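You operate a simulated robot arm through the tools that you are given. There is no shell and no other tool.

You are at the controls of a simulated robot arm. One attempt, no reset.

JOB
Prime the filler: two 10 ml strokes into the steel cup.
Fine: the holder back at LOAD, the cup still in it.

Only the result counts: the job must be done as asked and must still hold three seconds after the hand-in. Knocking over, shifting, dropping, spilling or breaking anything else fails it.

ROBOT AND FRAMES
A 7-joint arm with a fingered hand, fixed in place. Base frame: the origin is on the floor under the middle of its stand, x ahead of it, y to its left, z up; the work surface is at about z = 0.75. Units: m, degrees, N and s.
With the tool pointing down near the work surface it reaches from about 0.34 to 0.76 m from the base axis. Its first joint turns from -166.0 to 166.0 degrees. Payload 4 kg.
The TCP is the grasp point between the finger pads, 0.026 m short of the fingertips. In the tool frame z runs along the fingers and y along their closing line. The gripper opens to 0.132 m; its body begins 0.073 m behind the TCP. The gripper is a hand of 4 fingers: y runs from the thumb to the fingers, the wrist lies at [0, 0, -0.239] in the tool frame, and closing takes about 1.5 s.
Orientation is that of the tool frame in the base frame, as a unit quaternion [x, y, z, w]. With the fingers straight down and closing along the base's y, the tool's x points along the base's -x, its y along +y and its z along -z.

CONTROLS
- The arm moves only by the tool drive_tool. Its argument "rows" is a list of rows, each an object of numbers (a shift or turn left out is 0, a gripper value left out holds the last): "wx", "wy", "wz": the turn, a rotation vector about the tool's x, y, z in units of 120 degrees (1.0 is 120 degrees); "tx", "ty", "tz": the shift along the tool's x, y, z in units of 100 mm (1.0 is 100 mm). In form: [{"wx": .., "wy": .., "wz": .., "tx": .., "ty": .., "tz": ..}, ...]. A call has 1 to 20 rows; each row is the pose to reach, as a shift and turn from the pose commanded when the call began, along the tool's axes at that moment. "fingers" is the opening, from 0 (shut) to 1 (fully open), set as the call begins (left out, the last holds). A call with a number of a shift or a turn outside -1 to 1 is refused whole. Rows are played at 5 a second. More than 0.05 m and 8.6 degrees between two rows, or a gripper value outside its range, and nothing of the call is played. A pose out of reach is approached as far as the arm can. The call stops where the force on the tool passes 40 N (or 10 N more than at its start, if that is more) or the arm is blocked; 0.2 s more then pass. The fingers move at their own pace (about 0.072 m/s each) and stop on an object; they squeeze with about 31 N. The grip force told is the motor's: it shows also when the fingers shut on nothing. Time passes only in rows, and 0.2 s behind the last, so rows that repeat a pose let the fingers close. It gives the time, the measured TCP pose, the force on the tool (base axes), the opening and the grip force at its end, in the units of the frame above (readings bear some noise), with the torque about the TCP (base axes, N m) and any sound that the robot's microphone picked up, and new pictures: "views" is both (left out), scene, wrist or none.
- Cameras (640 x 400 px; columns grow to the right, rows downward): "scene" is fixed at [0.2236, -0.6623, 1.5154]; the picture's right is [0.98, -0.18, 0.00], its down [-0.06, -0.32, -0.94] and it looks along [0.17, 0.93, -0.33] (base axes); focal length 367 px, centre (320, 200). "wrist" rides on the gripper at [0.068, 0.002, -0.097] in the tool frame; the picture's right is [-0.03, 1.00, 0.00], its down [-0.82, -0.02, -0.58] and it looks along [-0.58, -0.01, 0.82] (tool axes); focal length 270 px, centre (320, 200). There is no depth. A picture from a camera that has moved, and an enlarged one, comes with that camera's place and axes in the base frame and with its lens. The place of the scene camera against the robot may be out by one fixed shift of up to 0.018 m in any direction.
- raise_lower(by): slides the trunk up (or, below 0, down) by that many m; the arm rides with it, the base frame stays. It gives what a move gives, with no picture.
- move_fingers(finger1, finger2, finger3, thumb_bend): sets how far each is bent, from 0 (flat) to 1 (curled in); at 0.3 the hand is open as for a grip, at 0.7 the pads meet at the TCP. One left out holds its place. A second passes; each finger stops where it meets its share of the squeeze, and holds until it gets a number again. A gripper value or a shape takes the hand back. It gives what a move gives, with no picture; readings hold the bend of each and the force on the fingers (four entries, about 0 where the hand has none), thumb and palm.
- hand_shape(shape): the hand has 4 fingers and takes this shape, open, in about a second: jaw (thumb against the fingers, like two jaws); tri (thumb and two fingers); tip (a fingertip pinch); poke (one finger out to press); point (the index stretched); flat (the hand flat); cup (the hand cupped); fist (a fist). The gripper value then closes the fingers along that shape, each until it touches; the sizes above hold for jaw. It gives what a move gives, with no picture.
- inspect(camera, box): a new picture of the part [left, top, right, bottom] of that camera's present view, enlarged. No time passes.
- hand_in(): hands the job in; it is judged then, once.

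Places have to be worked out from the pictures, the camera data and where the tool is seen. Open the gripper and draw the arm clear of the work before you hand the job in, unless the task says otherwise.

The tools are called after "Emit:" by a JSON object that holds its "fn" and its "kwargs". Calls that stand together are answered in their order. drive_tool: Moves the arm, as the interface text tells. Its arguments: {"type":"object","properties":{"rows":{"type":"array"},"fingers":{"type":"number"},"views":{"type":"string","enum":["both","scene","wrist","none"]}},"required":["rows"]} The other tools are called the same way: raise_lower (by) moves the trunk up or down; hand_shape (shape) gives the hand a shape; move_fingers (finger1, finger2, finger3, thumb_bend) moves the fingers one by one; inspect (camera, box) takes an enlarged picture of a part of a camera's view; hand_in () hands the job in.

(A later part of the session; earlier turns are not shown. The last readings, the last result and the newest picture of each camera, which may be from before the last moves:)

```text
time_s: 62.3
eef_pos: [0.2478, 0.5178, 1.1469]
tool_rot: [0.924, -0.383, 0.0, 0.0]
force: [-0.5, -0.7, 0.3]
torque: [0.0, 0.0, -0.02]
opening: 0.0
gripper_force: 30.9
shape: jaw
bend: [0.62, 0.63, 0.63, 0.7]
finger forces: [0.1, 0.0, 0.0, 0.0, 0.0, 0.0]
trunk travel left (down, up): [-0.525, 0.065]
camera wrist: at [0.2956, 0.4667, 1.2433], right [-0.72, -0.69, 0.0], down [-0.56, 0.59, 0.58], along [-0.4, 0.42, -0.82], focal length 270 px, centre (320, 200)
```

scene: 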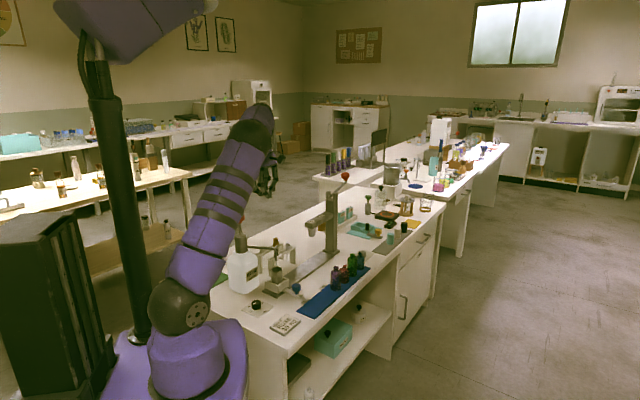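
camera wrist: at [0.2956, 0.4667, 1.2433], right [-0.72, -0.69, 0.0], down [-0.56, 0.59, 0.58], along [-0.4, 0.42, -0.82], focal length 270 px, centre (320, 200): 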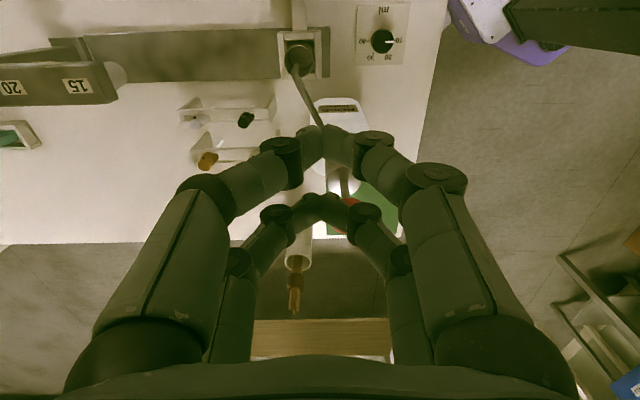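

The arm is out of the way now, so I can check the cup under the nozzle from both cameras.

Emit:
{"fn": "inspect", "kwargs": {"camera": "scene", "box": [215, 210, 315, 320]}}

Emit:
{"fn": "inspect", "kwargs": {"camera": "wrist", "box": [260, 10, 340, 100]}}

Emit:
{"fn": "inspect", "kwargs": {"camera": "wrist", "box": [260, 100, 400, 240]}}

```text
3.64 times, centred on (265, 265) of scene
camera zoom: at [0.2236, -0.6623, 1.5154], right [0.98, -0.18, 0.0], down [-0.06, -0.32, -0.94], along [0.17, 0.93, -0.33], focal length 1334 px, centre (520, -36)
```

zoom: 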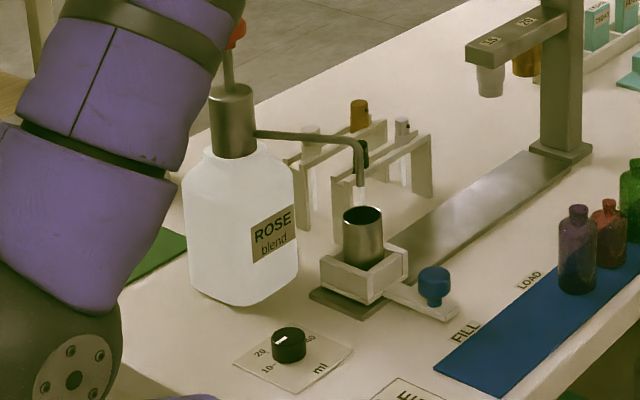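

```text
4.44 times, centred on (300, 55) of wrist
camera zoom: at [0.2956, 0.4667, 1.2433], right [-0.72, -0.69, 0.0], down [-0.56, 0.59, 0.58], along [-0.4, 0.42, -0.82], focal length 1201 px, centre (409, 844)
```

zoom: 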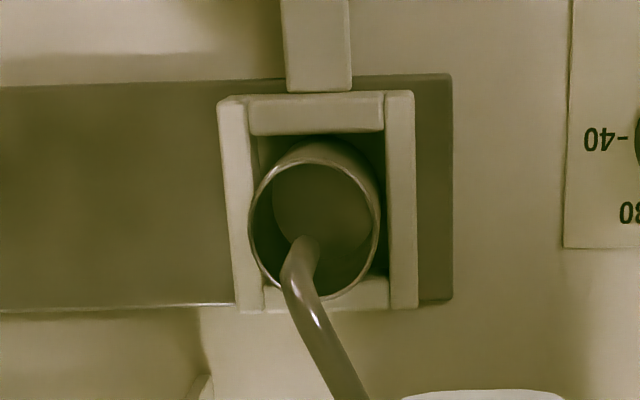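

```text
2.86 times, centred on (330, 170) of wrist
camera zoom: at [0.2956, 0.4667, 1.2433], right [-0.72, -0.69, 0.0], down [-0.56, 0.59, 0.58], along [-0.4, 0.42, -0.82], focal length 772 px, centre (291, 286)
```

zoom: 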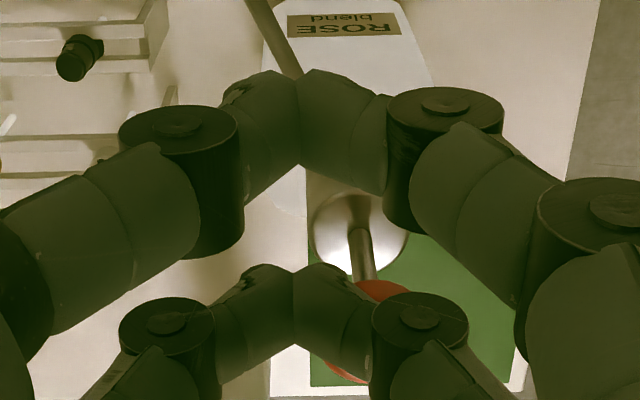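

The nozzle tip is within about 2.5 mm of the cup's centre. I move over the pump head with the fingers parted, so the head can be seen between them.

Emit:
{"fn": "drive_tool", "kwargs": {"rows": [{"tx": -0.15, "ty": 0.04}, {"tx": -0.3, "ty": 0.08}, {"tx": -0.45, "ty": 0.12}, {"tx": -0.6, "ty": 0.16}, {"tx": -0.75, "ty": 0.2}, {"tx": -0.9, "ty": 0.24}, {"tx": -1.0, "ty": 0.26}, {"tx": -1.0, "ty": 0.26}], "fingers": 0.5, "views": "both"}}

Emit:
{"fn": "inspect", "kwargs": {"camera": "wrist", "box": [240, 40, 400, 200]}}

Emit:
{"fn": "inspect", "kwargs": {"camera": "scene", "box": [200, 140, 300, 280]}}

```text
time_s: 64.1
eef_pos: [0.1601, 0.5699, 1.146]
tool_rot: [0.924, -0.383, 0.0, 0.001]
force: [0.7, 0.3, -0.5]
torque: [0.01, -0.02, -0.02]
opening: 0.0652
gripper_force: 0.1
shape: jaw
bend: [0.73, 0.73, 0.73, 0.7]
finger forces: [0.0, 0.0, 0.0, 0.1, 0.0, 0.0]
trunk travel left (down, up): [-0.525, 0.065]
camera wrist: at [0.2073, 0.5189, 1.2426], right [-0.72, -0.69, 0.0], down [-0.56, 0.59, 0.58], along [-0.4, 0.42, -0.82], focal length 270 px, centre (320, 200)
```

scene: 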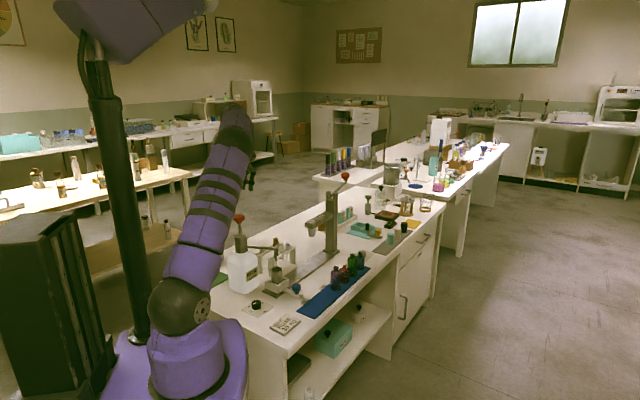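
wrist: 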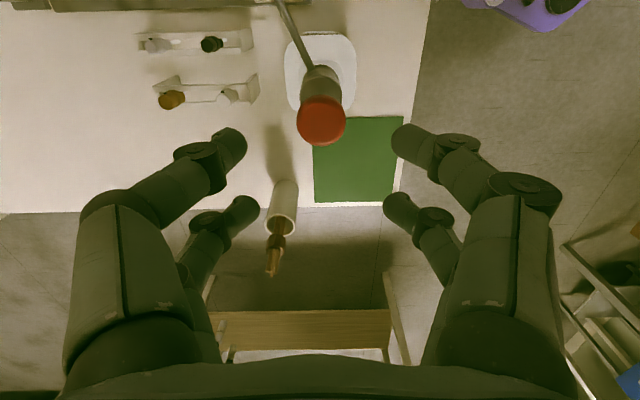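

```text
2.50 times, centred on (320, 120) of wrist
camera zoom: at [0.2073, 0.5189, 1.2426], right [-0.72, -0.69, 0.0], down [-0.56, 0.59, 0.58], along [-0.4, 0.42, -0.82], focal length 676 px, centre (320, 400)
```

zoom: 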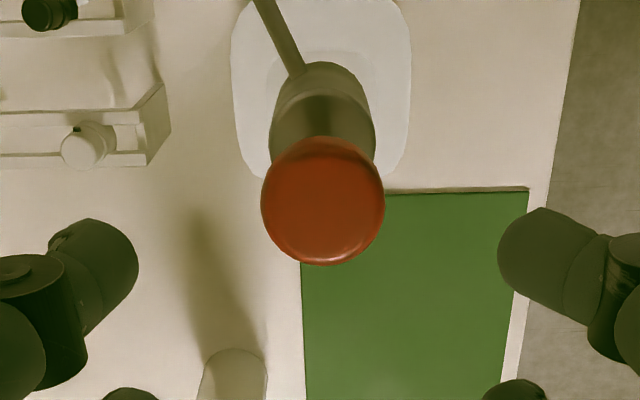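

```text
2.86 times, centred on (250, 210) of scene
camera zoom: at [0.2236, -0.6623, 1.5154], right [0.98, -0.18, 0.0], down [-0.06, -0.32, -0.94], along [0.17, 0.93, -0.33], focal length 1048 px, centre (520, 171)
```

zoom: 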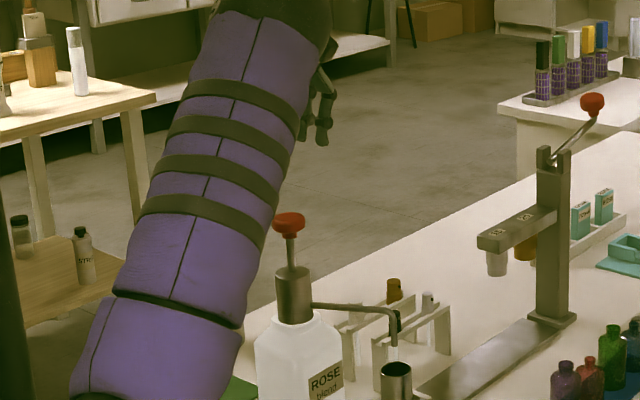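

The head centre is about 5 mm toward tool −x and 2 mm toward +y. I correct, close the fingers, and descend to about 2.5 cm above the head.

Emit:
{"fn": "drive_tool", "kwargs": {"rows": [{"tx": -0.05, "ty": 0.02}, {"tx": -0.05, "ty": 0.02}, {"tx": -0.05, "ty": 0.02}, {"tx": -0.05, "ty": 0.02, "tz": 0.1}, {"tx": -0.05, "ty": 0.02, "tz": 0.2}, {"tx": -0.05, "ty": 0.02, "tz": 0.3}, {"tx": -0.05, "ty": 0.02, "tz": 0.4}, {"tx": -0.05, "ty": 0.02, "tz": 0.5}, {"tx": -0.05, "ty": 0.02, "tz": 0.6}, {"tx": -0.05, "ty": 0.02, "tz": 0.6}], "fingers": 0.0, "views": "both"}}

Emit:
{"fn": "inspect", "kwargs": {"camera": "wrist", "box": [240, 80, 400, 240]}}

Emit:
{"fn": "inspect", "kwargs": {"camera": "scene", "box": [200, 170, 280, 280]}}

```text
time_s: 66.3
eef_pos: [0.1551, 0.5713, 1.0855]
tool_rot: [0.924, -0.383, 0.0, 0.0]
force: [0.3, -0.9, -0.6]
torque: [-0.01, 0.02, -0.01]
opening: 0.0
gripper_force: 30.6
shape: jaw
bend: [0.62, 0.63, 0.63, 0.7]
finger forces: [0.0, 0.0, 0.0, 0.0, 0.0, 0.0]
trunk travel left (down, up): [-0.525, 0.065]
camera wrist: at [0.202, 0.5212, 1.1825], right [-0.72, -0.69, 0.0], down [-0.56, 0.59, 0.58], along [-0.4, 0.42, -0.82], focal length 270 px, centre (320, 200)
```

scene: 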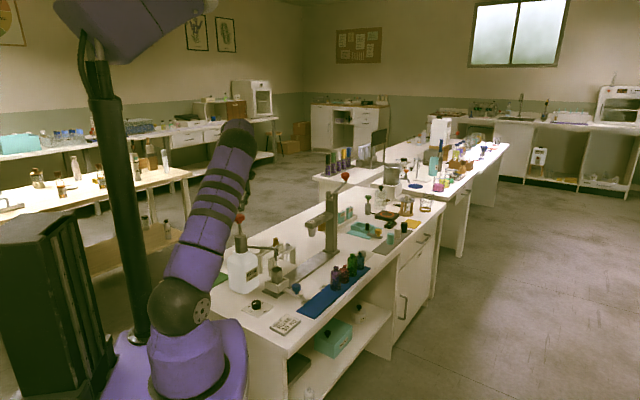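
wrist: 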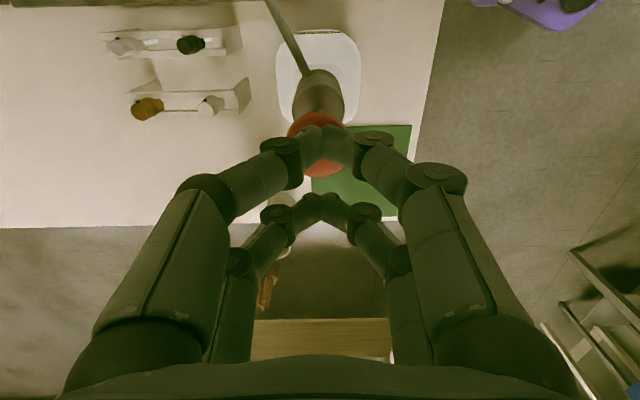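

```text
2.50 times, centred on (320, 160) of wrist
camera zoom: at [0.202, 0.5212, 1.1825], right [-0.72, -0.69, 0.0], down [-0.56, 0.59, 0.58], along [-0.4, 0.42, -0.82], focal length 676 px, centre (320, 300)
```

zoom: 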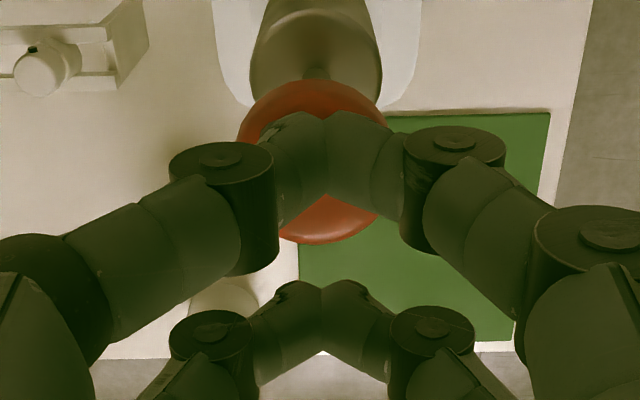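

```text
3.64 times, centred on (240, 225) of scene
camera zoom: at [0.2236, -0.6623, 1.5154], right [0.98, -0.18, 0.0], down [-0.06, -0.32, -0.94], along [0.17, 0.93, -0.33], focal length 1334 px, centre (611, 109)
```

zoom: 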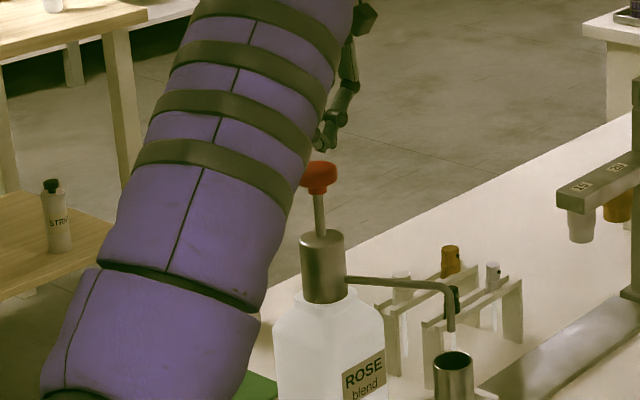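

The TCP is on the pump axis within about 3 mm and the tips are about 2 cm above the head. I descend 24 mm in small steps to find contact.

Emit:
{"fn": "drive_tool", "kwargs": {"rows": [{"tz": 0.04}, {"tz": 0.08}, {"tz": 0.12}, {"tz": 0.16}, {"tz": 0.2}, {"tz": 0.24}, {"tz": 0.24}], "views": "scene"}}

Emit:
{"fn": "inspect", "kwargs": {"camera": "scene", "box": [215, 185, 275, 265]}}

Emit:
{"fn": "inspect", "kwargs": {"camera": "wrist", "box": [240, 80, 400, 240]}}

```text
time_s: 67.9
eef_pos: [0.1538, 0.5706, 1.062]
tool_rot: [0.924, -0.383, 0.0, 0.0]
force: [-1.0, 0.5, 3.0]
torque: [-0.03, 0.0, -0.01]
opening: 0.0003
gripper_force: 30.9
shape: jaw
bend: [0.62, 0.63, 0.63, 0.7]
finger forces: [0.0, 0.0, 0.1, 0.0, 0.0, 0.0]
trunk travel left (down, up): [-0.525, 0.065]
```

scene: 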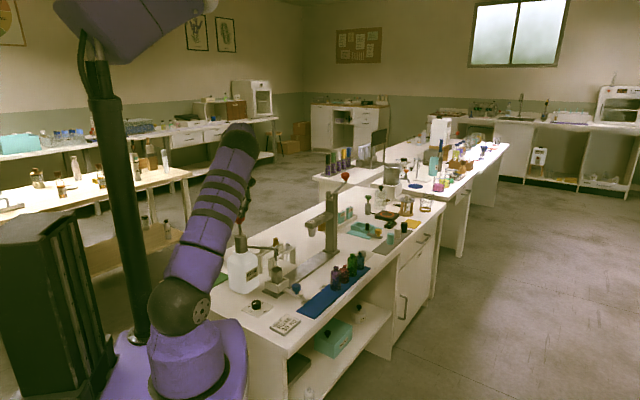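

```text
5.00 times, centred on (245, 225) of scene
camera zoom: at [0.2236, -0.6623, 1.5154], right [0.98, -0.18, 0.0], down [-0.06, -0.32, -0.94], along [0.17, 0.93, -0.33], focal length 1834 px, centre (695, 75)
```

zoom: 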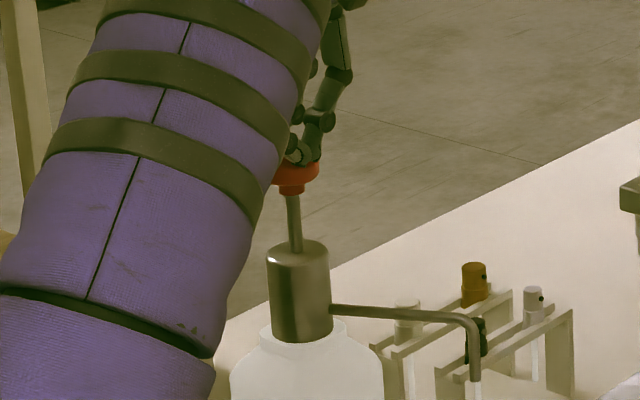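

```text
2.50 times, centred on (320, 160) of wrist
camera zoom: at [0.2021, 0.521, 1.1586], right [-0.72, -0.69, 0.0], down [-0.56, 0.59, 0.58], along [-0.4, 0.42, -0.82], focal length 676 px, centre (320, 300)
```

zoom: 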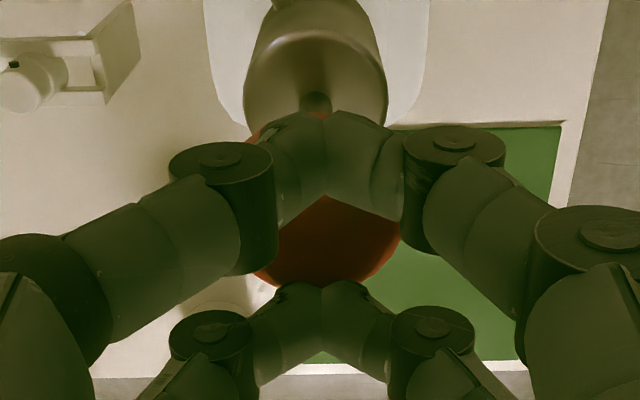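

Contact began (3 N). The head sits about 4 mm toward tool +x, so I lift slightly, shift 4 mm, and then press slowly to find the stroke's end.

Emit:
{"fn": "drive_tool", "kwargs": {"rows": [{"tz": -0.04}, {"tz": -0.04, "tx": 0.04}, {"tz": -0.02, "tx": 0.04}, {"tz": 0.0, "tx": 0.04}, {"tz": 0.03, "tx": 0.04}, {"tz": 0.06, "tx": 0.04}, {"tz": 0.09, "tx": 0.04}, {"tz": 0.09, "tx": 0.04}], "views": "none"}}

```text
time_s: 69.7
eef_pos: [0.157, 0.5668, 1.053]
tool_rot: [0.924, -0.383, 0.0, 0.0]
force: [0.9, 0.4, 6.2]
torque: [0.06, 0.06, -0.01]
opening: 0.0002
gripper_force: 31.0
shape: jaw
bend: [0.62, 0.63, 0.63, 0.7]
finger forces: [0.0, 0.1, 0.0, 0.1, 0.0, 0.1]
trunk travel left (down, up): [-0.525, 0.065]
```

The force is 6 N after about 9 mm. I check that the head is moving down under the tips and not slipping.

Emit:
{"fn": "inspect", "kwargs": {"camera": "wrist", "box": [240, 80, 400, 240]}}

Emit:
{"fn": "inspect", "kwargs": {"camera": "scene", "box": [215, 185, 275, 265]}}

```text
2.50 times, centred on (320, 160) of wrist
camera zoom: at [0.2048, 0.5177, 1.1499], right [-0.72, -0.69, 0.0], down [-0.56, 0.59, 0.58], along [-0.4, 0.42, -0.82], focal length 676 px, centre (320, 300)
```

zoom: 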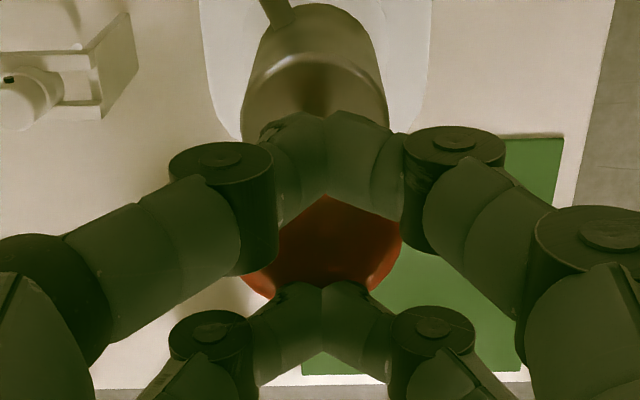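

```text
5.00 times, centred on (245, 225) of scene
camera zoom: at [0.2236, -0.6623, 1.5154], right [0.98, -0.18, 0.0], down [-0.06, -0.32, -0.94], along [0.17, 0.93, -0.33], focal length 1834 px, centre (695, 75)
```

zoom: 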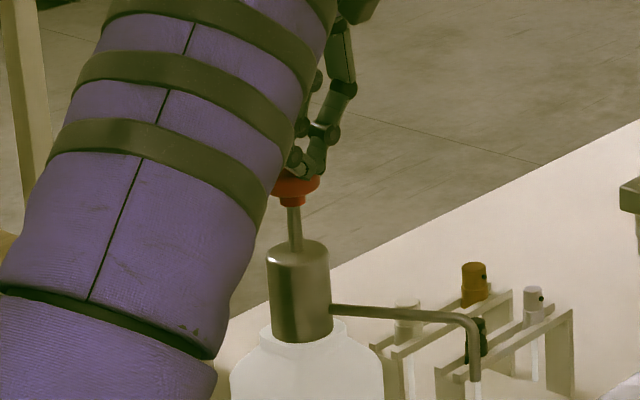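

The head has moved down about 10 mm with both finger pairs on it. I continue the stroke to its stop; the force limit protects it.

Emit:
{"fn": "drive_tool", "kwargs": {"rows": [{"tz": 0.03}, {"tz": 0.06}, {"tz": 0.09}, {"tz": 0.12}, {"tz": 0.15}, {"tz": 0.18}, {"tz": 0.21}, {"tz": 0.24}, {"tz": 0.27}, {"tz": 0.3}, {"tz": 0.3}], "views": "scene"}}

Emit:
{"fn": "inspect", "kwargs": {"camera": "scene", "box": [215, 185, 305, 295]}}

Emit:
{"fn": "inspect", "kwargs": {"camera": "wrist", "box": [240, 80, 400, 240]}}

```text
time_s: 70.5
eef_pos: [0.1574, 0.5679, 1.0512]
tool_rot: [0.924, -0.383, -0.003, -0.007]
force: [0.6, -3.9, 18.2]
torque: [0.07, 0.15, 0.05]
opening: 0.0
gripper_force: 30.6
shape: jaw
bend: [0.62, 0.66, 0.67, 0.7]
finger forces: [0.0, 0.0, 0.1, 0.0, 0.0, 0.0]
trunk travel left (down, up): [-0.525, 0.065]
stopped in row 3: the force on the tool passed its limit at 43 N (the readings are from after the stop); the commanded pose is now the measured one
```

scene: 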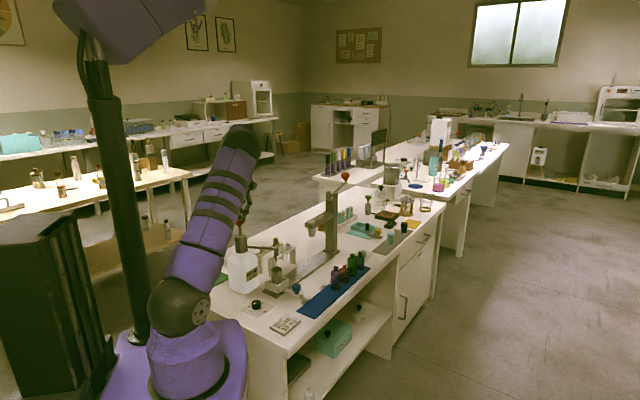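

```text
3.64 times, centred on (260, 240) of scene
camera zoom: at [0.2236, -0.6623, 1.5154], right [0.98, -0.18, 0.0], down [-0.06, -0.32, -0.94], along [0.17, 0.93, -0.33], focal length 1334 px, centre (538, 54)
```

zoom: 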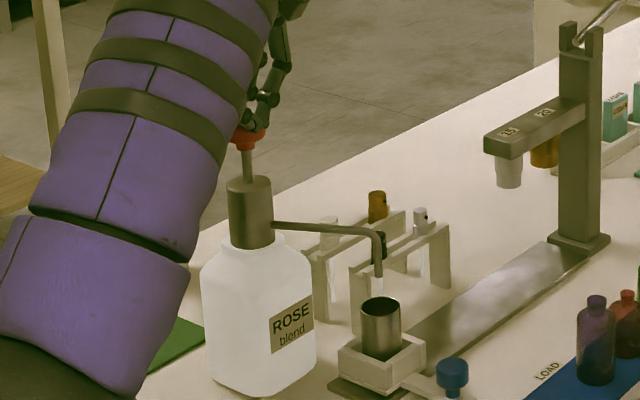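

```text
2.50 times, centred on (320, 160) of wrist
camera zoom: at [0.2041, 0.5169, 1.1476], right [-0.72, -0.69, -0.01], down [-0.56, 0.58, 0.58], along [-0.4, 0.43, -0.81], focal length 676 px, centre (320, 300)
```

zoom: 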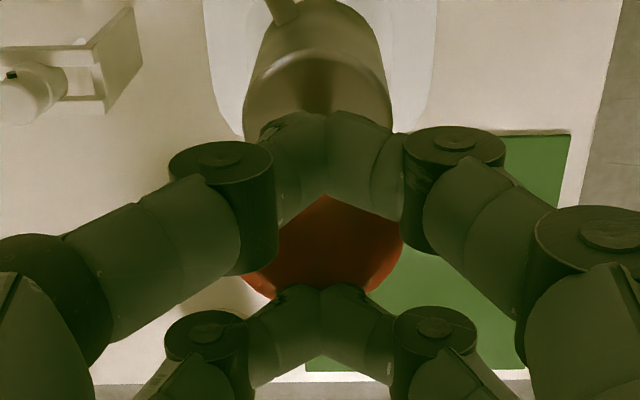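

A hard stop came about 11 mm down (43 N), which matches the dose limit at 10 ml. I lift clear, let the head return, and check.

Emit:
{"fn": "drive_tool", "kwargs": {"rows": [{"tz": -0.05}, {"tz": -0.1}, {"tz": -0.15}, {"tz": -0.2}, {"tz": -0.25}, {"tz": -0.3}, {"tz": -0.3}, {"tz": -0.3}, {"tz": -0.3}], "views": "both"}}

Emit:
{"fn": "inspect", "kwargs": {"camera": "scene", "box": [215, 185, 305, 295]}}

Emit:
{"fn": "inspect", "kwargs": {"camera": "wrist", "box": [240, 0, 400, 220]}}

```text
time_s: 72.5
eef_pos: [0.1576, 0.5689, 1.0783]
tool_rot: [0.924, -0.383, -0.002, -0.005]
force: [0.5, -0.1, 0.0]
torque: [0.02, -0.01, 0.02]
opening: 0.0
gripper_force: 30.8
shape: jaw
bend: [0.62, 0.65, 0.66, 0.7]
finger forces: [0.0, 0.0, 0.0, 0.0, 0.1, 0.1]
trunk travel left (down, up): [-0.525, 0.065]
camera wrist: at [0.2046, 0.5182, 1.1746], right [-0.72, -0.69, -0.01], down [-0.56, 0.59, 0.58], along [-0.4, 0.43, -0.81], focal length 270 px, centre (320, 200)
```

scene: 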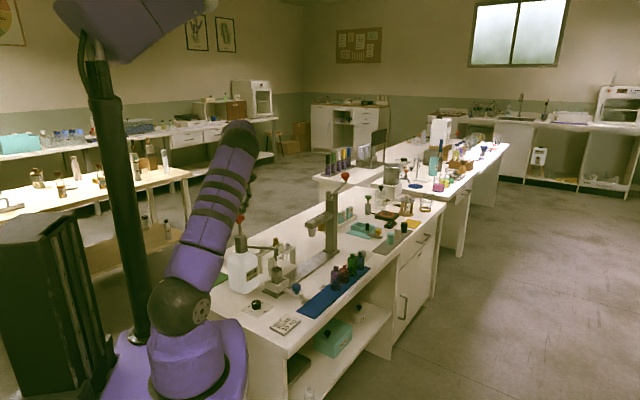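
wrist: 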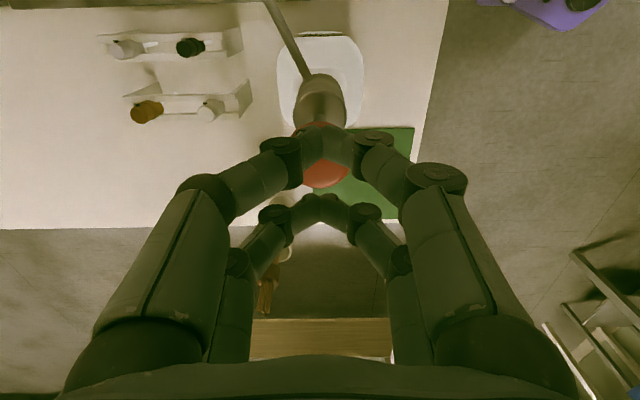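

```text
3.64 times, centred on (260, 240) of scene
camera zoom: at [0.2236, -0.6623, 1.5154], right [0.98, -0.18, 0.0], down [-0.06, -0.32, -0.94], along [0.17, 0.93, -0.33], focal length 1334 px, centre (538, 54)
```

zoom: 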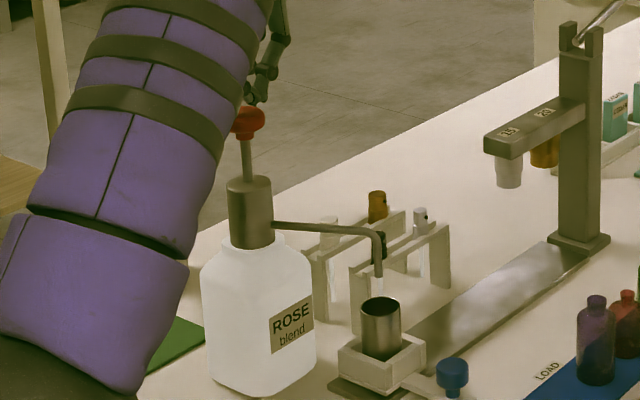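

```text
1.82 times, centred on (320, 110) of wrist
camera zoom: at [0.2046, 0.5182, 1.1746], right [-0.72, -0.69, -0.01], down [-0.56, 0.59, 0.58], along [-0.4, 0.43, -0.81], focal length 491 px, centre (320, 364)
```

zoom: 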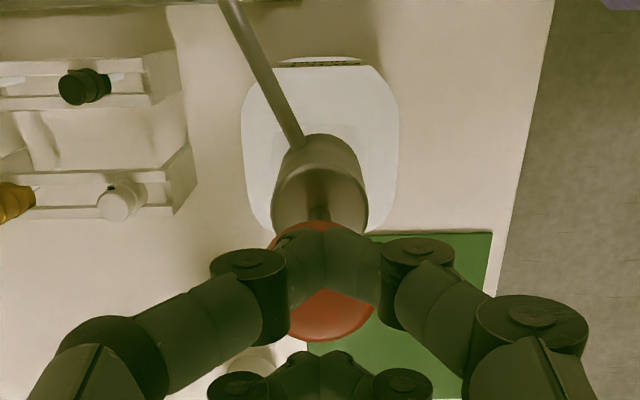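

The head has sprung back up. Before the second stroke I look into the cup to confirm that the first one went in.

Emit:
{"fn": "drive_tool", "kwargs": {"rows": [{"tz": -0.25}, {"tz": -0.5}, {"tz": -0.68}, {"tz": -0.68, "tx": 0.2, "ty": -0.05}, {"tz": -0.68, "tx": 0.4, "ty": -0.1}, {"tz": -0.68, "tx": 0.6, "ty": -0.16}, {"tz": -0.68, "tx": 0.8, "ty": -0.21}, {"tz": -0.68, "tx": 0.95, "ty": -0.26}, {"tz": -0.68, "tx": 0.95, "ty": -0.26}], "views": "wrist"}}

Emit:
{"fn": "inspect", "kwargs": {"camera": "wrist", "box": [260, 10, 340, 100]}}

```text
time_s: 74.5
eef_pos: [0.2433, 0.5202, 1.1452]
tool_rot: [0.924, -0.382, -0.001, -0.004]
force: [-0.6, -0.1, -0.2]
torque: [-0.01, 0.01, 0.05]
opening: 0.0
gripper_force: 31.0
shape: jaw
bend: [0.62, 0.65, 0.66, 0.7]
finger forces: [0.0, 0.0, 0.0, 0.0, 0.0, 0.0]
trunk travel left (down, up): [-0.525, 0.065]
camera wrist: at [0.2904, 0.4684, 1.2422], right [-0.72, -0.69, -0.01], down [-0.56, 0.59, 0.58], along [-0.4, 0.43, -0.81], focal length 270 px, centre (320, 200)
```

wrist: 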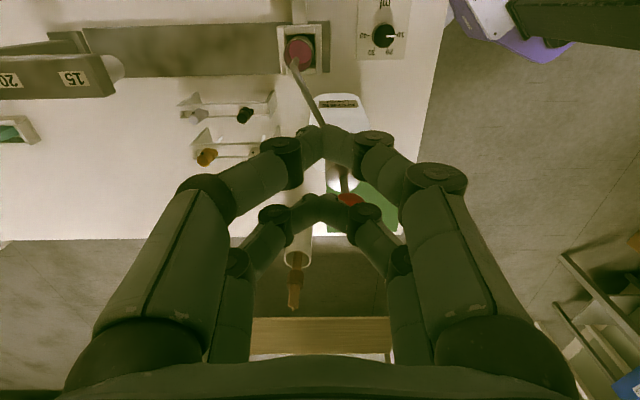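

```text
4.44 times, centred on (300, 55) of wrist
camera zoom: at [0.2904, 0.4684, 1.2422], right [-0.72, -0.69, -0.01], down [-0.56, 0.59, 0.58], along [-0.4, 0.43, -0.81], focal length 1201 px, centre (409, 844)
```

zoom: 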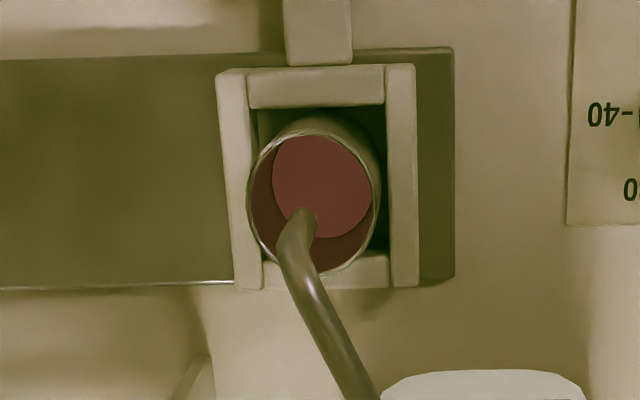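

Rose liquid is in the cup, so stroke one worked. I go back over the head for stroke two.

Emit:
{"fn": "drive_tool", "kwargs": {"rows": [{"tx": -0.2, "ty": 0.05}, {"tx": -0.4, "ty": 0.1}, {"tx": -0.6, "ty": 0.16}, {"tx": -0.8, "ty": 0.21}, {"tx": -0.95, "ty": 0.26}, {"tx": -0.95, "ty": 0.26}, {"tx": -0.95, "ty": 0.26, "tz": 0.2}, {"tx": -0.95, "ty": 0.26, "tz": 0.4}, {"tx": -0.95, "ty": 0.26, "tz": 0.6}, {"tx": -0.95, "ty": 0.26, "tz": 0.68}, {"tx": -0.95, "ty": 0.26, "tz": 0.68}], "views": "wrist"}}

Emit:
{"fn": "inspect", "kwargs": {"camera": "wrist", "box": [240, 80, 400, 240]}}

```text
time_s: 76.9
eef_pos: [0.1582, 0.5698, 1.0792]
tool_rot: [0.924, -0.382, -0.001, -0.004]
force: [0.0, -0.3, -0.9]
torque: [0.02, -0.02, -0.05]
opening: 0.0003
gripper_force: 30.8
shape: jaw
bend: [0.62, 0.65, 0.66, 0.7]
finger forces: [0.0, 0.1, 0.1, 0.0, 0.0, 0.0]
trunk travel left (down, up): [-0.525, 0.065]
camera wrist: at [0.2046, 0.5186, 1.1747], right [-0.73, -0.69, -0.01], down [-0.56, 0.59, 0.58], along [-0.4, 0.43, -0.81], focal length 270 px, centre (320, 200)
```

wrist: 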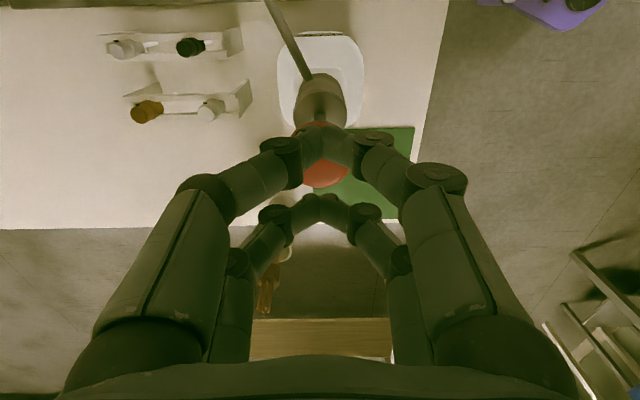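

```text
2.50 times, centred on (320, 160) of wrist
camera zoom: at [0.2046, 0.5186, 1.1747], right [-0.73, -0.69, -0.01], down [-0.56, 0.59, 0.58], along [-0.4, 0.43, -0.81], focal length 676 px, centre (320, 300)
```

zoom: 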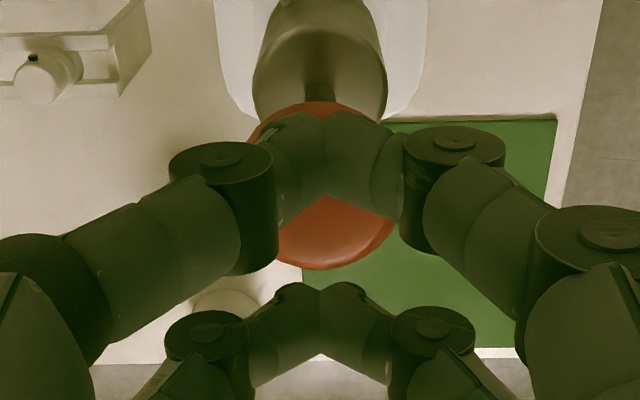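

The hand is in the same place as before stroke one. I press down steadily to the stop.

Emit:
{"fn": "drive_tool", "kwargs": {"rows": [{"tz": 0.05}, {"tz": 0.1}, {"tz": 0.14}, {"tz": 0.17}, {"tz": 0.2}, {"tz": 0.23}, {"tz": 0.26}, {"tz": 0.29}, {"tz": 0.32}, {"tz": 0.35}, {"tz": 0.38}], "views": "scene"}}

Emit:
{"fn": "inspect", "kwargs": {"camera": "wrist", "box": [240, 80, 400, 240]}}

```text
time_s: 79.1
eef_pos: [0.1574, 0.57, 1.0514]
tool_rot: [0.924, -0.383, -0.002, -0.011]
force: [1.2, -9.3, 19.1]
torque: [-0.13, 0.14, 0.06]
opening: 0.0
gripper_force: 31.4
shape: jaw
bend: [0.63, 0.66, 0.66, 0.7]
finger forces: [0.1, 0.0, 0.0, 0.0, 0.0, 0.1]
trunk travel left (down, up): [-0.525, 0.065]
stopped in row 10: the force on the tool passed its limit at 43 N (the readings are from after the stop); the commanded pose is now the measured one
```

scene: 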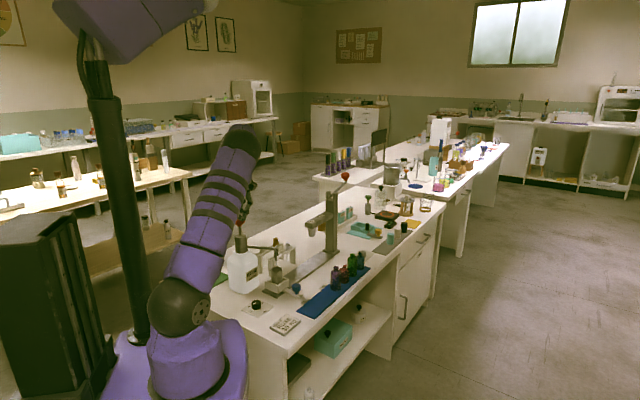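

```text
2.50 times, centred on (320, 160) of wrist
camera zoom: at [0.2045, 0.5167, 1.1473], right [-0.73, -0.69, -0.02], down [-0.56, 0.58, 0.59], along [-0.39, 0.44, -0.81], focal length 676 px, centre (320, 300)
```

zoom: 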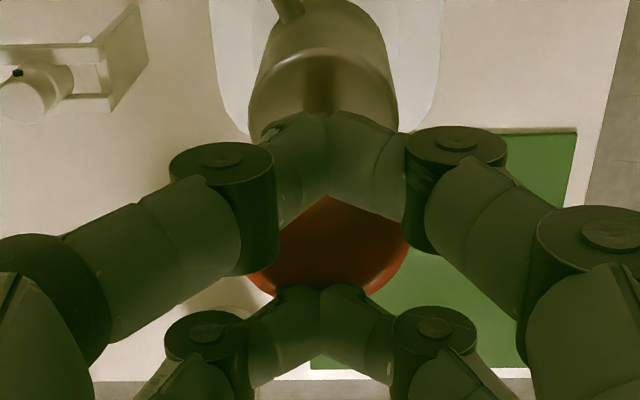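

Stroke two stopped at the same depth (1.0514, 43 N). I lift clear, let the head return, and move to look into the cup again.

Emit:
{"fn": "drive_tool", "kwargs": {"rows": [{"tz": -0.05}, {"tz": -0.1}, {"tz": -0.15}, {"tz": -0.2}, {"tz": -0.25}, {"tz": -0.35}, {"tz": -0.5}, {"tz": -0.7}, {"tz": -0.95}, {"tz": -0.95}], "views": "none"}}

Emit:
{"fn": "drive_tool", "kwargs": {"rows": [{"tx": 0.2, "ty": -0.05}, {"tx": 0.4, "ty": -0.1}, {"tx": 0.6, "ty": -0.16}, {"tx": 0.8, "ty": -0.21}, {"tx": 0.95, "ty": -0.26}, {"tx": 0.95, "ty": -0.26}], "views": "both"}}

Emit:
{"fn": "inspect", "kwargs": {"camera": "wrist", "box": [260, 10, 340, 100]}}

Emit:
{"fn": "inspect", "kwargs": {"camera": "scene", "box": [215, 200, 315, 320]}}

```text
time_s: 81.3
eef_pos: [0.1587, 0.5689, 1.1429]
tool_rot: [0.923, -0.384, -0.003, -0.008]
force: [0.2, -0.2, 0.0]
torque: [0.01, 0.02, 0.01]
opening: 0.0001
gripper_force: 30.9
shape: jaw
bend: [0.63, 0.65, 0.66, 0.7]
finger forces: [0.0, 0.0, 0.0, 0.1, 0.0, 0.0]
trunk travel left (down, up): [-0.525, 0.065]
```

```text
time_s: 82.7
eef_pos: [0.2431, 0.5213, 1.1421]
tool_rot: [0.924, -0.383, -0.003, -0.008]
force: [0.2, 0.6, 0.3]
torque: [0.04, -0.05, -0.02]
opening: 0.0
gripper_force: 30.7
shape: jaw
bend: [0.63, 0.65, 0.66, 0.7]
finger forces: [0.1, 0.0, 0.0, 0.1, 0.0, 0.0]
trunk travel left (down, up): [-0.525, 0.065]
camera wrist: at [0.2896, 0.4686, 1.2375], right [-0.73, -0.69, -0.01], down [-0.56, 0.58, 0.59], along [-0.4, 0.43, -0.81], focal length 270 px, centre (320, 200)
```

scene: 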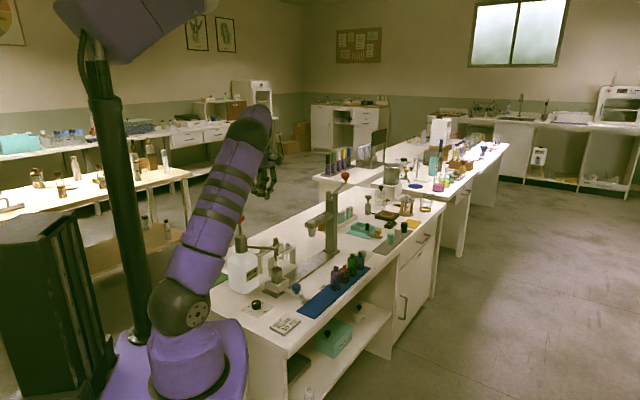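
wrist: 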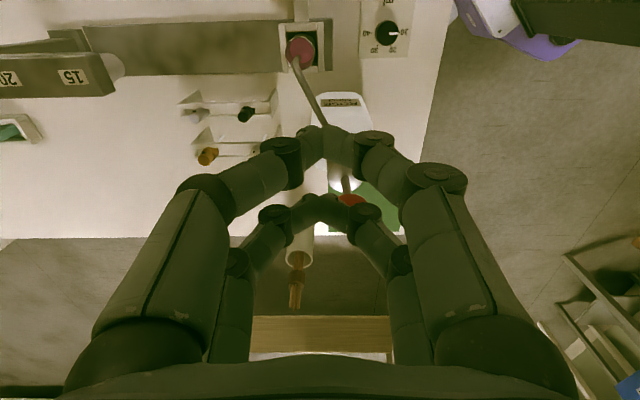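

```text
4.44 times, centred on (300, 55) of wrist
camera zoom: at [0.2896, 0.4686, 1.2375], right [-0.73, -0.69, -0.01], down [-0.56, 0.58, 0.59], along [-0.4, 0.43, -0.81], focal length 1201 px, centre (409, 844)
```

zoom: 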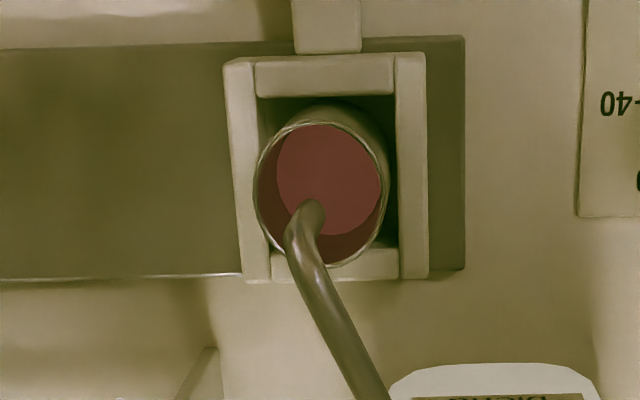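

```text
3.33 times, centred on (265, 260) of scene
camera zoom: at [0.2236, -0.6623, 1.5154], right [0.98, -0.18, 0.0], down [-0.06, -0.32, -0.94], along [0.17, 0.93, -0.33], focal length 1223 px, centre (503, 0)
```

zoom: 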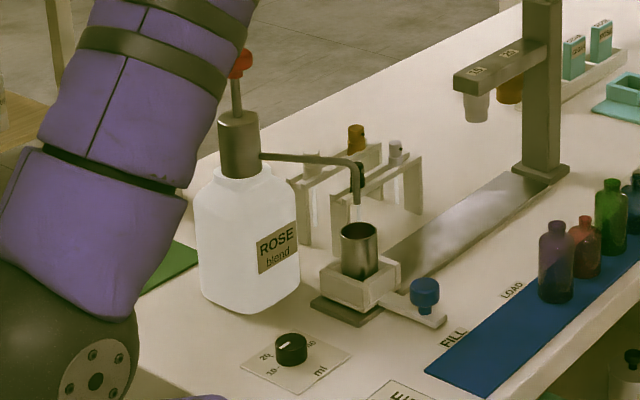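

The level has risen, so both 10 ml strokes are in the cup with no drips outside. I go back above the knob at FILL, straightening the small tilt and opening the fingers, and then lower the trunk.

Emit:
{"fn": "drive_tool", "kwargs": {"rows": [{"tx": 0.2, "ty": -0.05, "wx": -0.003, "wy": 0.003}, {"tx": 0.4, "ty": -0.11, "wx": -0.006, "wy": 0.0056}, {"tx": 0.6, "ty": -0.17, "wx": -0.006, "wy": 0.0056}, {"tx": 0.8, "ty": -0.23, "wx": -0.006, "wy": 0.0056}, {"tx": 1.0, "ty": -0.28, "wx": -0.006, "wy": 0.0056}, {"tx": 1.0, "ty": -0.28, "wx": -0.006, "wy": 0.0056}], "fingers": 0.45, "views": "none"}}

Emit:
{"fn": "raise_lower", "kwargs": {"by": -0.2}}

Emit:
{"fn": "inspect", "kwargs": {"camera": "wrist", "box": [0, 0, 640, 400]}}

Emit:
{"fn": "inspect", "kwargs": {"camera": "scene", "box": [230, 200, 350, 310]}}

```text
time_s: 84.1
eef_pos: [0.3323, 0.4695, 1.1419]
tool_rot: [0.924, -0.383, 0.0, 0.0]
force: [-0.5, -0.1, -0.2]
torque: [-0.01, 0.01, 0.01]
opening: 0.0589
gripper_force: 0.2
shape: jaw
bend: [0.73, 0.73, 0.73, 0.7]
finger forces: [0.0, 0.0, 0.0, 0.0, 0.1, 0.0]
trunk travel left (down, up): [-0.525, 0.065]
```

```text
time_s: 86.3
eef_pos: [0.3327, 0.4707, 0.9422]
tool_rot: [0.923, -0.384, 0.001, 0.0]
force: [0.6, 0.6, -0.8]
torque: [-0.01, 0.04, -0.01]
opening: 0.0591
gripper_force: 0.1
shape: jaw
bend: [0.73, 0.73, 0.73, 0.7]
finger forces: [0.0, 0.0, 0.0, 0.0, 0.0, 0.0]
trunk travel left (down, up): [-0.325, 0.265]
```

```text
1.00 times, centred on (320, 200) of wrist (not enlarged: the box is as wide or as high as the picture)
camera zoom: at [0.3801, 0.4193, 1.039], right [-0.73, -0.69, 0.0], down [-0.56, 0.59, 0.58], along [-0.4, 0.42, -0.82], focal length 270 px, centre (320, 200)
```

zoom: 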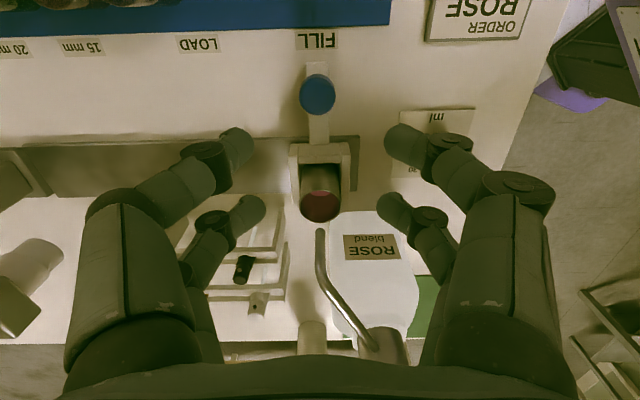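

```text
3.64 times, centred on (290, 255) of scene
camera zoom: at [0.2236, -0.6623, 1.5154], right [0.98, -0.18, 0.0], down [-0.06, -0.32, -0.94], along [0.17, 0.93, -0.33], focal length 1334 px, centre (429, 0)
```

zoom: 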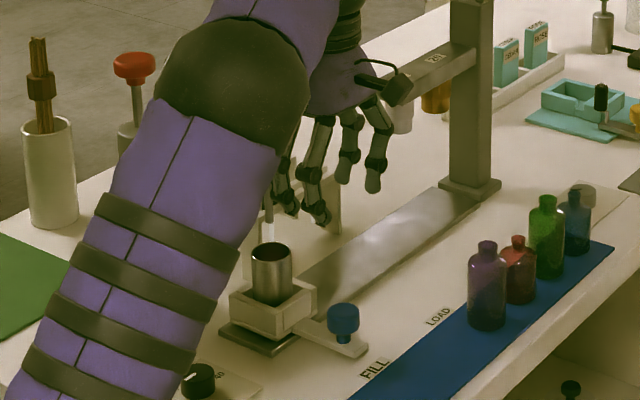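

I shift 8 mm to the same grasp pose as before and descend over the knob, checking once on the way.

Emit:
{"fn": "drive_tool", "kwargs": {"rows": [{"tx": 0.08, "ty": -0.02}, {"tx": 0.08, "ty": -0.02, "tz": 0.2}, {"tx": 0.08, "ty": -0.02, "tz": 0.4}, {"tx": 0.08, "ty": -0.02, "tz": 0.6}, {"tx": 0.08, "ty": -0.02, "tz": 0.8}, {"tx": 0.08, "ty": -0.02, "tz": 0.85}, {"tx": 0.08, "ty": -0.02, "tz": 0.85}], "views": "wrist"}}

Emit:
{"fn": "inspect", "kwargs": {"camera": "wrist", "box": [220, 60, 420, 260]}}

```text
time_s: 87.9
eef_pos: [0.3413, 0.4671, 0.8559]
tool_rot: [0.923, -0.384, -0.001, -0.001]
force: [-0.8, -1.1, 0.2]
torque: [-0.03, 0.0, 0.0]
opening: 0.0592
gripper_force: 0.0
shape: jaw
bend: [0.73, 0.73, 0.73, 0.7]
finger forces: [0.0, 0.0, 0.0, 0.0, 0.0, 0.0]
trunk travel left (down, up): [-0.325, 0.265]
camera wrist: at [0.3874, 0.4156, 0.9533], right [-0.73, -0.69, 0.0], down [-0.56, 0.59, 0.58], along [-0.4, 0.42, -0.82], focal length 270 px, centre (320, 200)
```

wrist: 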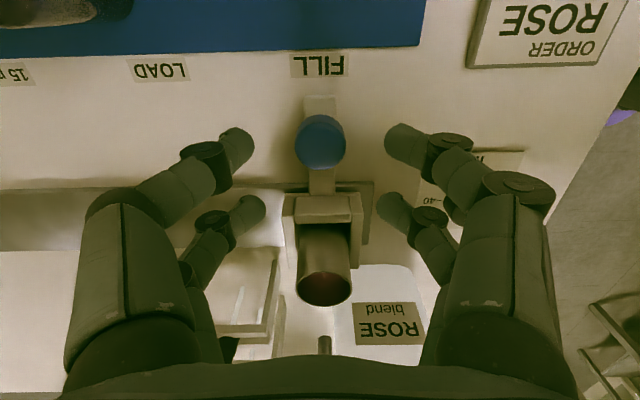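

```text
2.00 times, centred on (320, 160) of wrist
camera zoom: at [0.3874, 0.4156, 0.9533], right [-0.73, -0.69, 0.0], down [-0.56, 0.59, 0.58], along [-0.4, 0.42, -0.82], focal length 541 px, centre (320, 280)
```

zoom: 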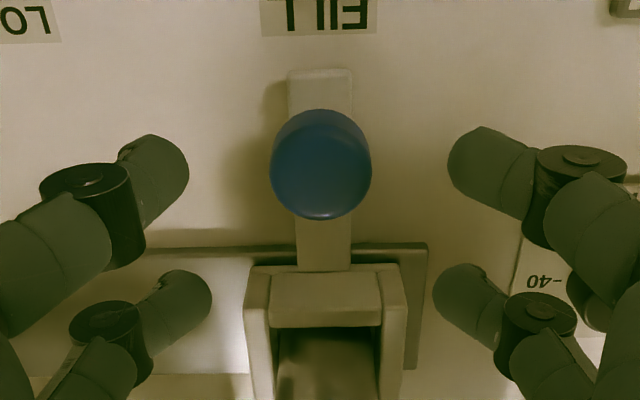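

The knob is centred again; I descend 40 mm and close gently round it.

Emit:
{"fn": "drive_tool", "kwargs": {"rows": [{"tz": 0.1}, {"tz": 0.2}, {"tz": 0.3}, {"tz": 0.4}, {"tz": 0.4}], "views": "none"}}

Emit:
{"fn": "drive_tool", "kwargs": {"rows": [{}, {}, {}, {}, {}, {}, {}], "fingers": 0.0, "views": "wrist"}}

```text
time_s: 89.1
eef_pos: [0.3401, 0.466, 0.816]
tool_rot: [0.923, -0.384, 0.001, -0.001]
force: [-0.2, 0.2, 0.2]
torque: [0.0, -0.01, 0.05]
opening: 0.0589
gripper_force: 0.0
shape: jaw
bend: [0.73, 0.73, 0.73, 0.7]
finger forces: [0.0, 0.0, 0.0, 0.1, 0.1, 0.0]
trunk travel left (down, up): [-0.325, 0.265]
```

```text
time_s: 90.7
eef_pos: [0.3395, 0.4653, 0.8155]
tool_rot: [0.924, -0.383, 0.0, -0.001]
force: [-2.5, 0.3, -6.6]
torque: [0.06, 0.15, 0.1]
opening: 0.0014
gripper_force: 30.5
shape: jaw
bend: [0.7, 0.71, 0.71, 0.72]
finger forces: [51.0, 29.8, 31.0, 0.1, 0.0, 0.0]
trunk travel left (down, up): [-0.325, 0.265]
camera wrist: at [0.387, 0.4155, 0.9135], right [-0.73, -0.69, 0.0], down [-0.56, 0.59, 0.58], along [-0.4, 0.42, -0.82], focal length 270 px, centre (320, 200)
```

wrist: 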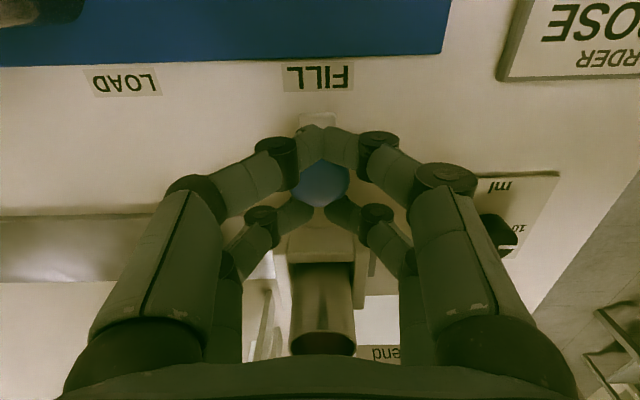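

Good symmetric grip with low side load. I slide back toward LOAD gently with soft ramps, 50 mm first.

Emit:
{"fn": "drive_tool", "kwargs": {"rows": [{"ty": -0.01}, {"ty": -0.03}, {"ty": -0.06}, {"ty": -0.1}, {"ty": -0.15}, {"ty": -0.2}, {"ty": -0.25}, {"ty": -0.3}, {"ty": -0.35}, {"ty": -0.4}, {"ty": -0.44}, {"ty": -0.47}, {"ty": -0.49}, {"ty": -0.5}, {"ty": -0.5}], "views": "wrist"}}

```text
time_s: 93.9
eef_pos: [0.3751, 0.503, 0.8178]
tool_rot: [0.924, -0.384, 0.0, -0.001]
force: [-3.6, 3.6, -10.1]
torque: [0.08, 0.13, 0.08]
opening: 0.001
gripper_force: 30.7
shape: jaw
bend: [0.7, 0.71, 0.71, 0.72]
finger forces: [49.1, 30.3, 31.3, 0.0, 0.0, 0.1]
trunk travel left (down, up): [-0.325, 0.265]
camera wrist: at [0.4227, 0.4513, 0.9137], right [-0.73, -0.69, 0.0], down [-0.56, 0.59, 0.58], along [-0.4, 0.42, -0.82], focal length 270 px, centre (320, 200)
```

wrist: 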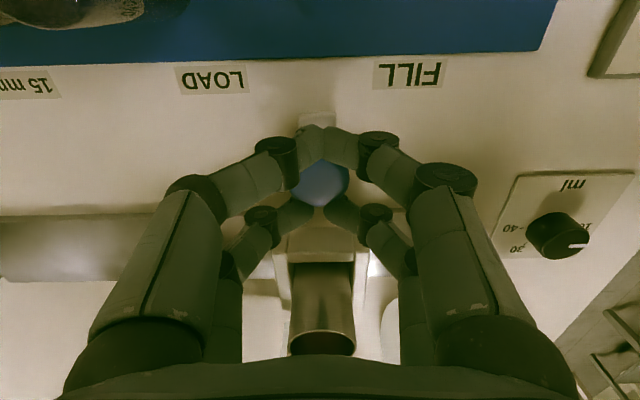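

About 58 mm remain to LOAD; I continue slowly.

Emit:
{"fn": "drive_tool", "kwargs": {"rows": [{"ty": -0.01}, {"ty": -0.03}, {"ty": -0.06}, {"ty": -0.1}, {"ty": -0.15}, {"ty": -0.2}, {"ty": -0.25}, {"ty": -0.3}, {"ty": -0.35}, {"ty": -0.4}, {"ty": -0.45}, {"ty": -0.49}, {"ty": -0.52}, {"ty": -0.54}, {"ty": -0.56}, {"ty": -0.57}, {"ty": -0.57}], "views": "both"}}

Emit:
{"fn": "inspect", "kwargs": {"camera": "wrist", "box": [220, 30, 420, 180]}}

```text
time_s: 97.5
eef_pos: [0.4158, 0.5418, 0.8168]
tool_rot: [0.924, -0.384, 0.0, 0.0]
force: [-5.5, 7.8, -6.7]
torque: [0.27, 0.2, 0.17]
opening: 0.0011
gripper_force: 30.3
shape: jaw
bend: [0.7, 0.71, 0.71, 0.72]
finger forces: [49.6, 30.8, 35.9, 0.1, 0.1, 0.0]
trunk travel left (down, up): [-0.325, 0.265]
camera wrist: at [0.4629, 0.4916, 0.9136], right [-0.73, -0.69, 0.0], down [-0.56, 0.59, 0.58], along [-0.4, 0.42, -0.82], focal length 270 px, centre (320, 200)
```

scene: 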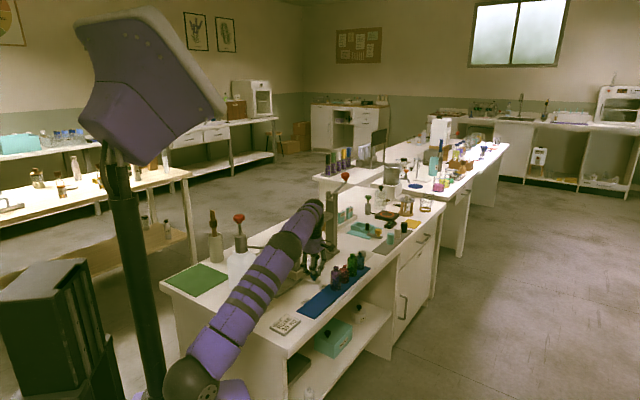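
wrist: 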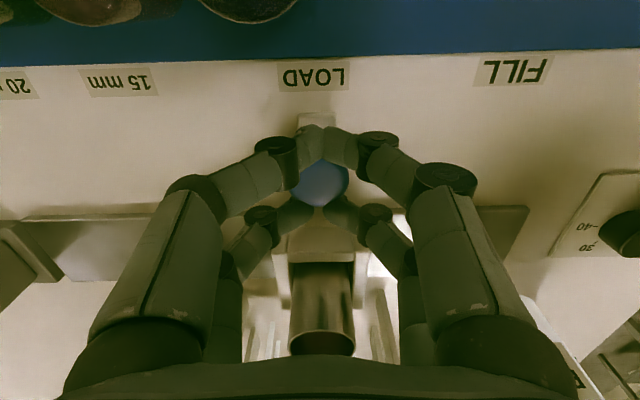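

```text
2.67 times, centred on (320, 105) of wrist
camera zoom: at [0.4629, 0.4916, 0.9136], right [-0.73, -0.69, 0.0], down [-0.56, 0.59, 0.58], along [-0.4, 0.42, -0.82], focal length 721 px, centre (320, 453)
```

zoom: 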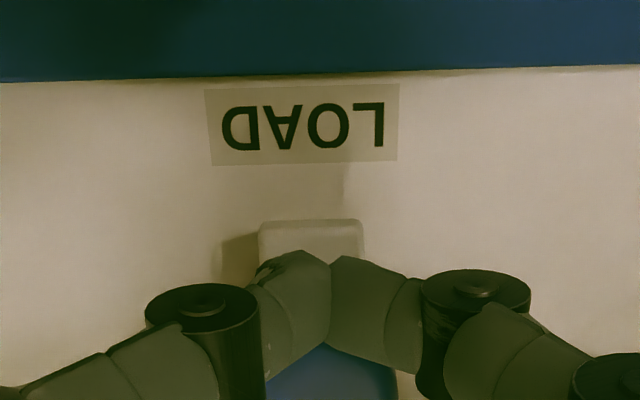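

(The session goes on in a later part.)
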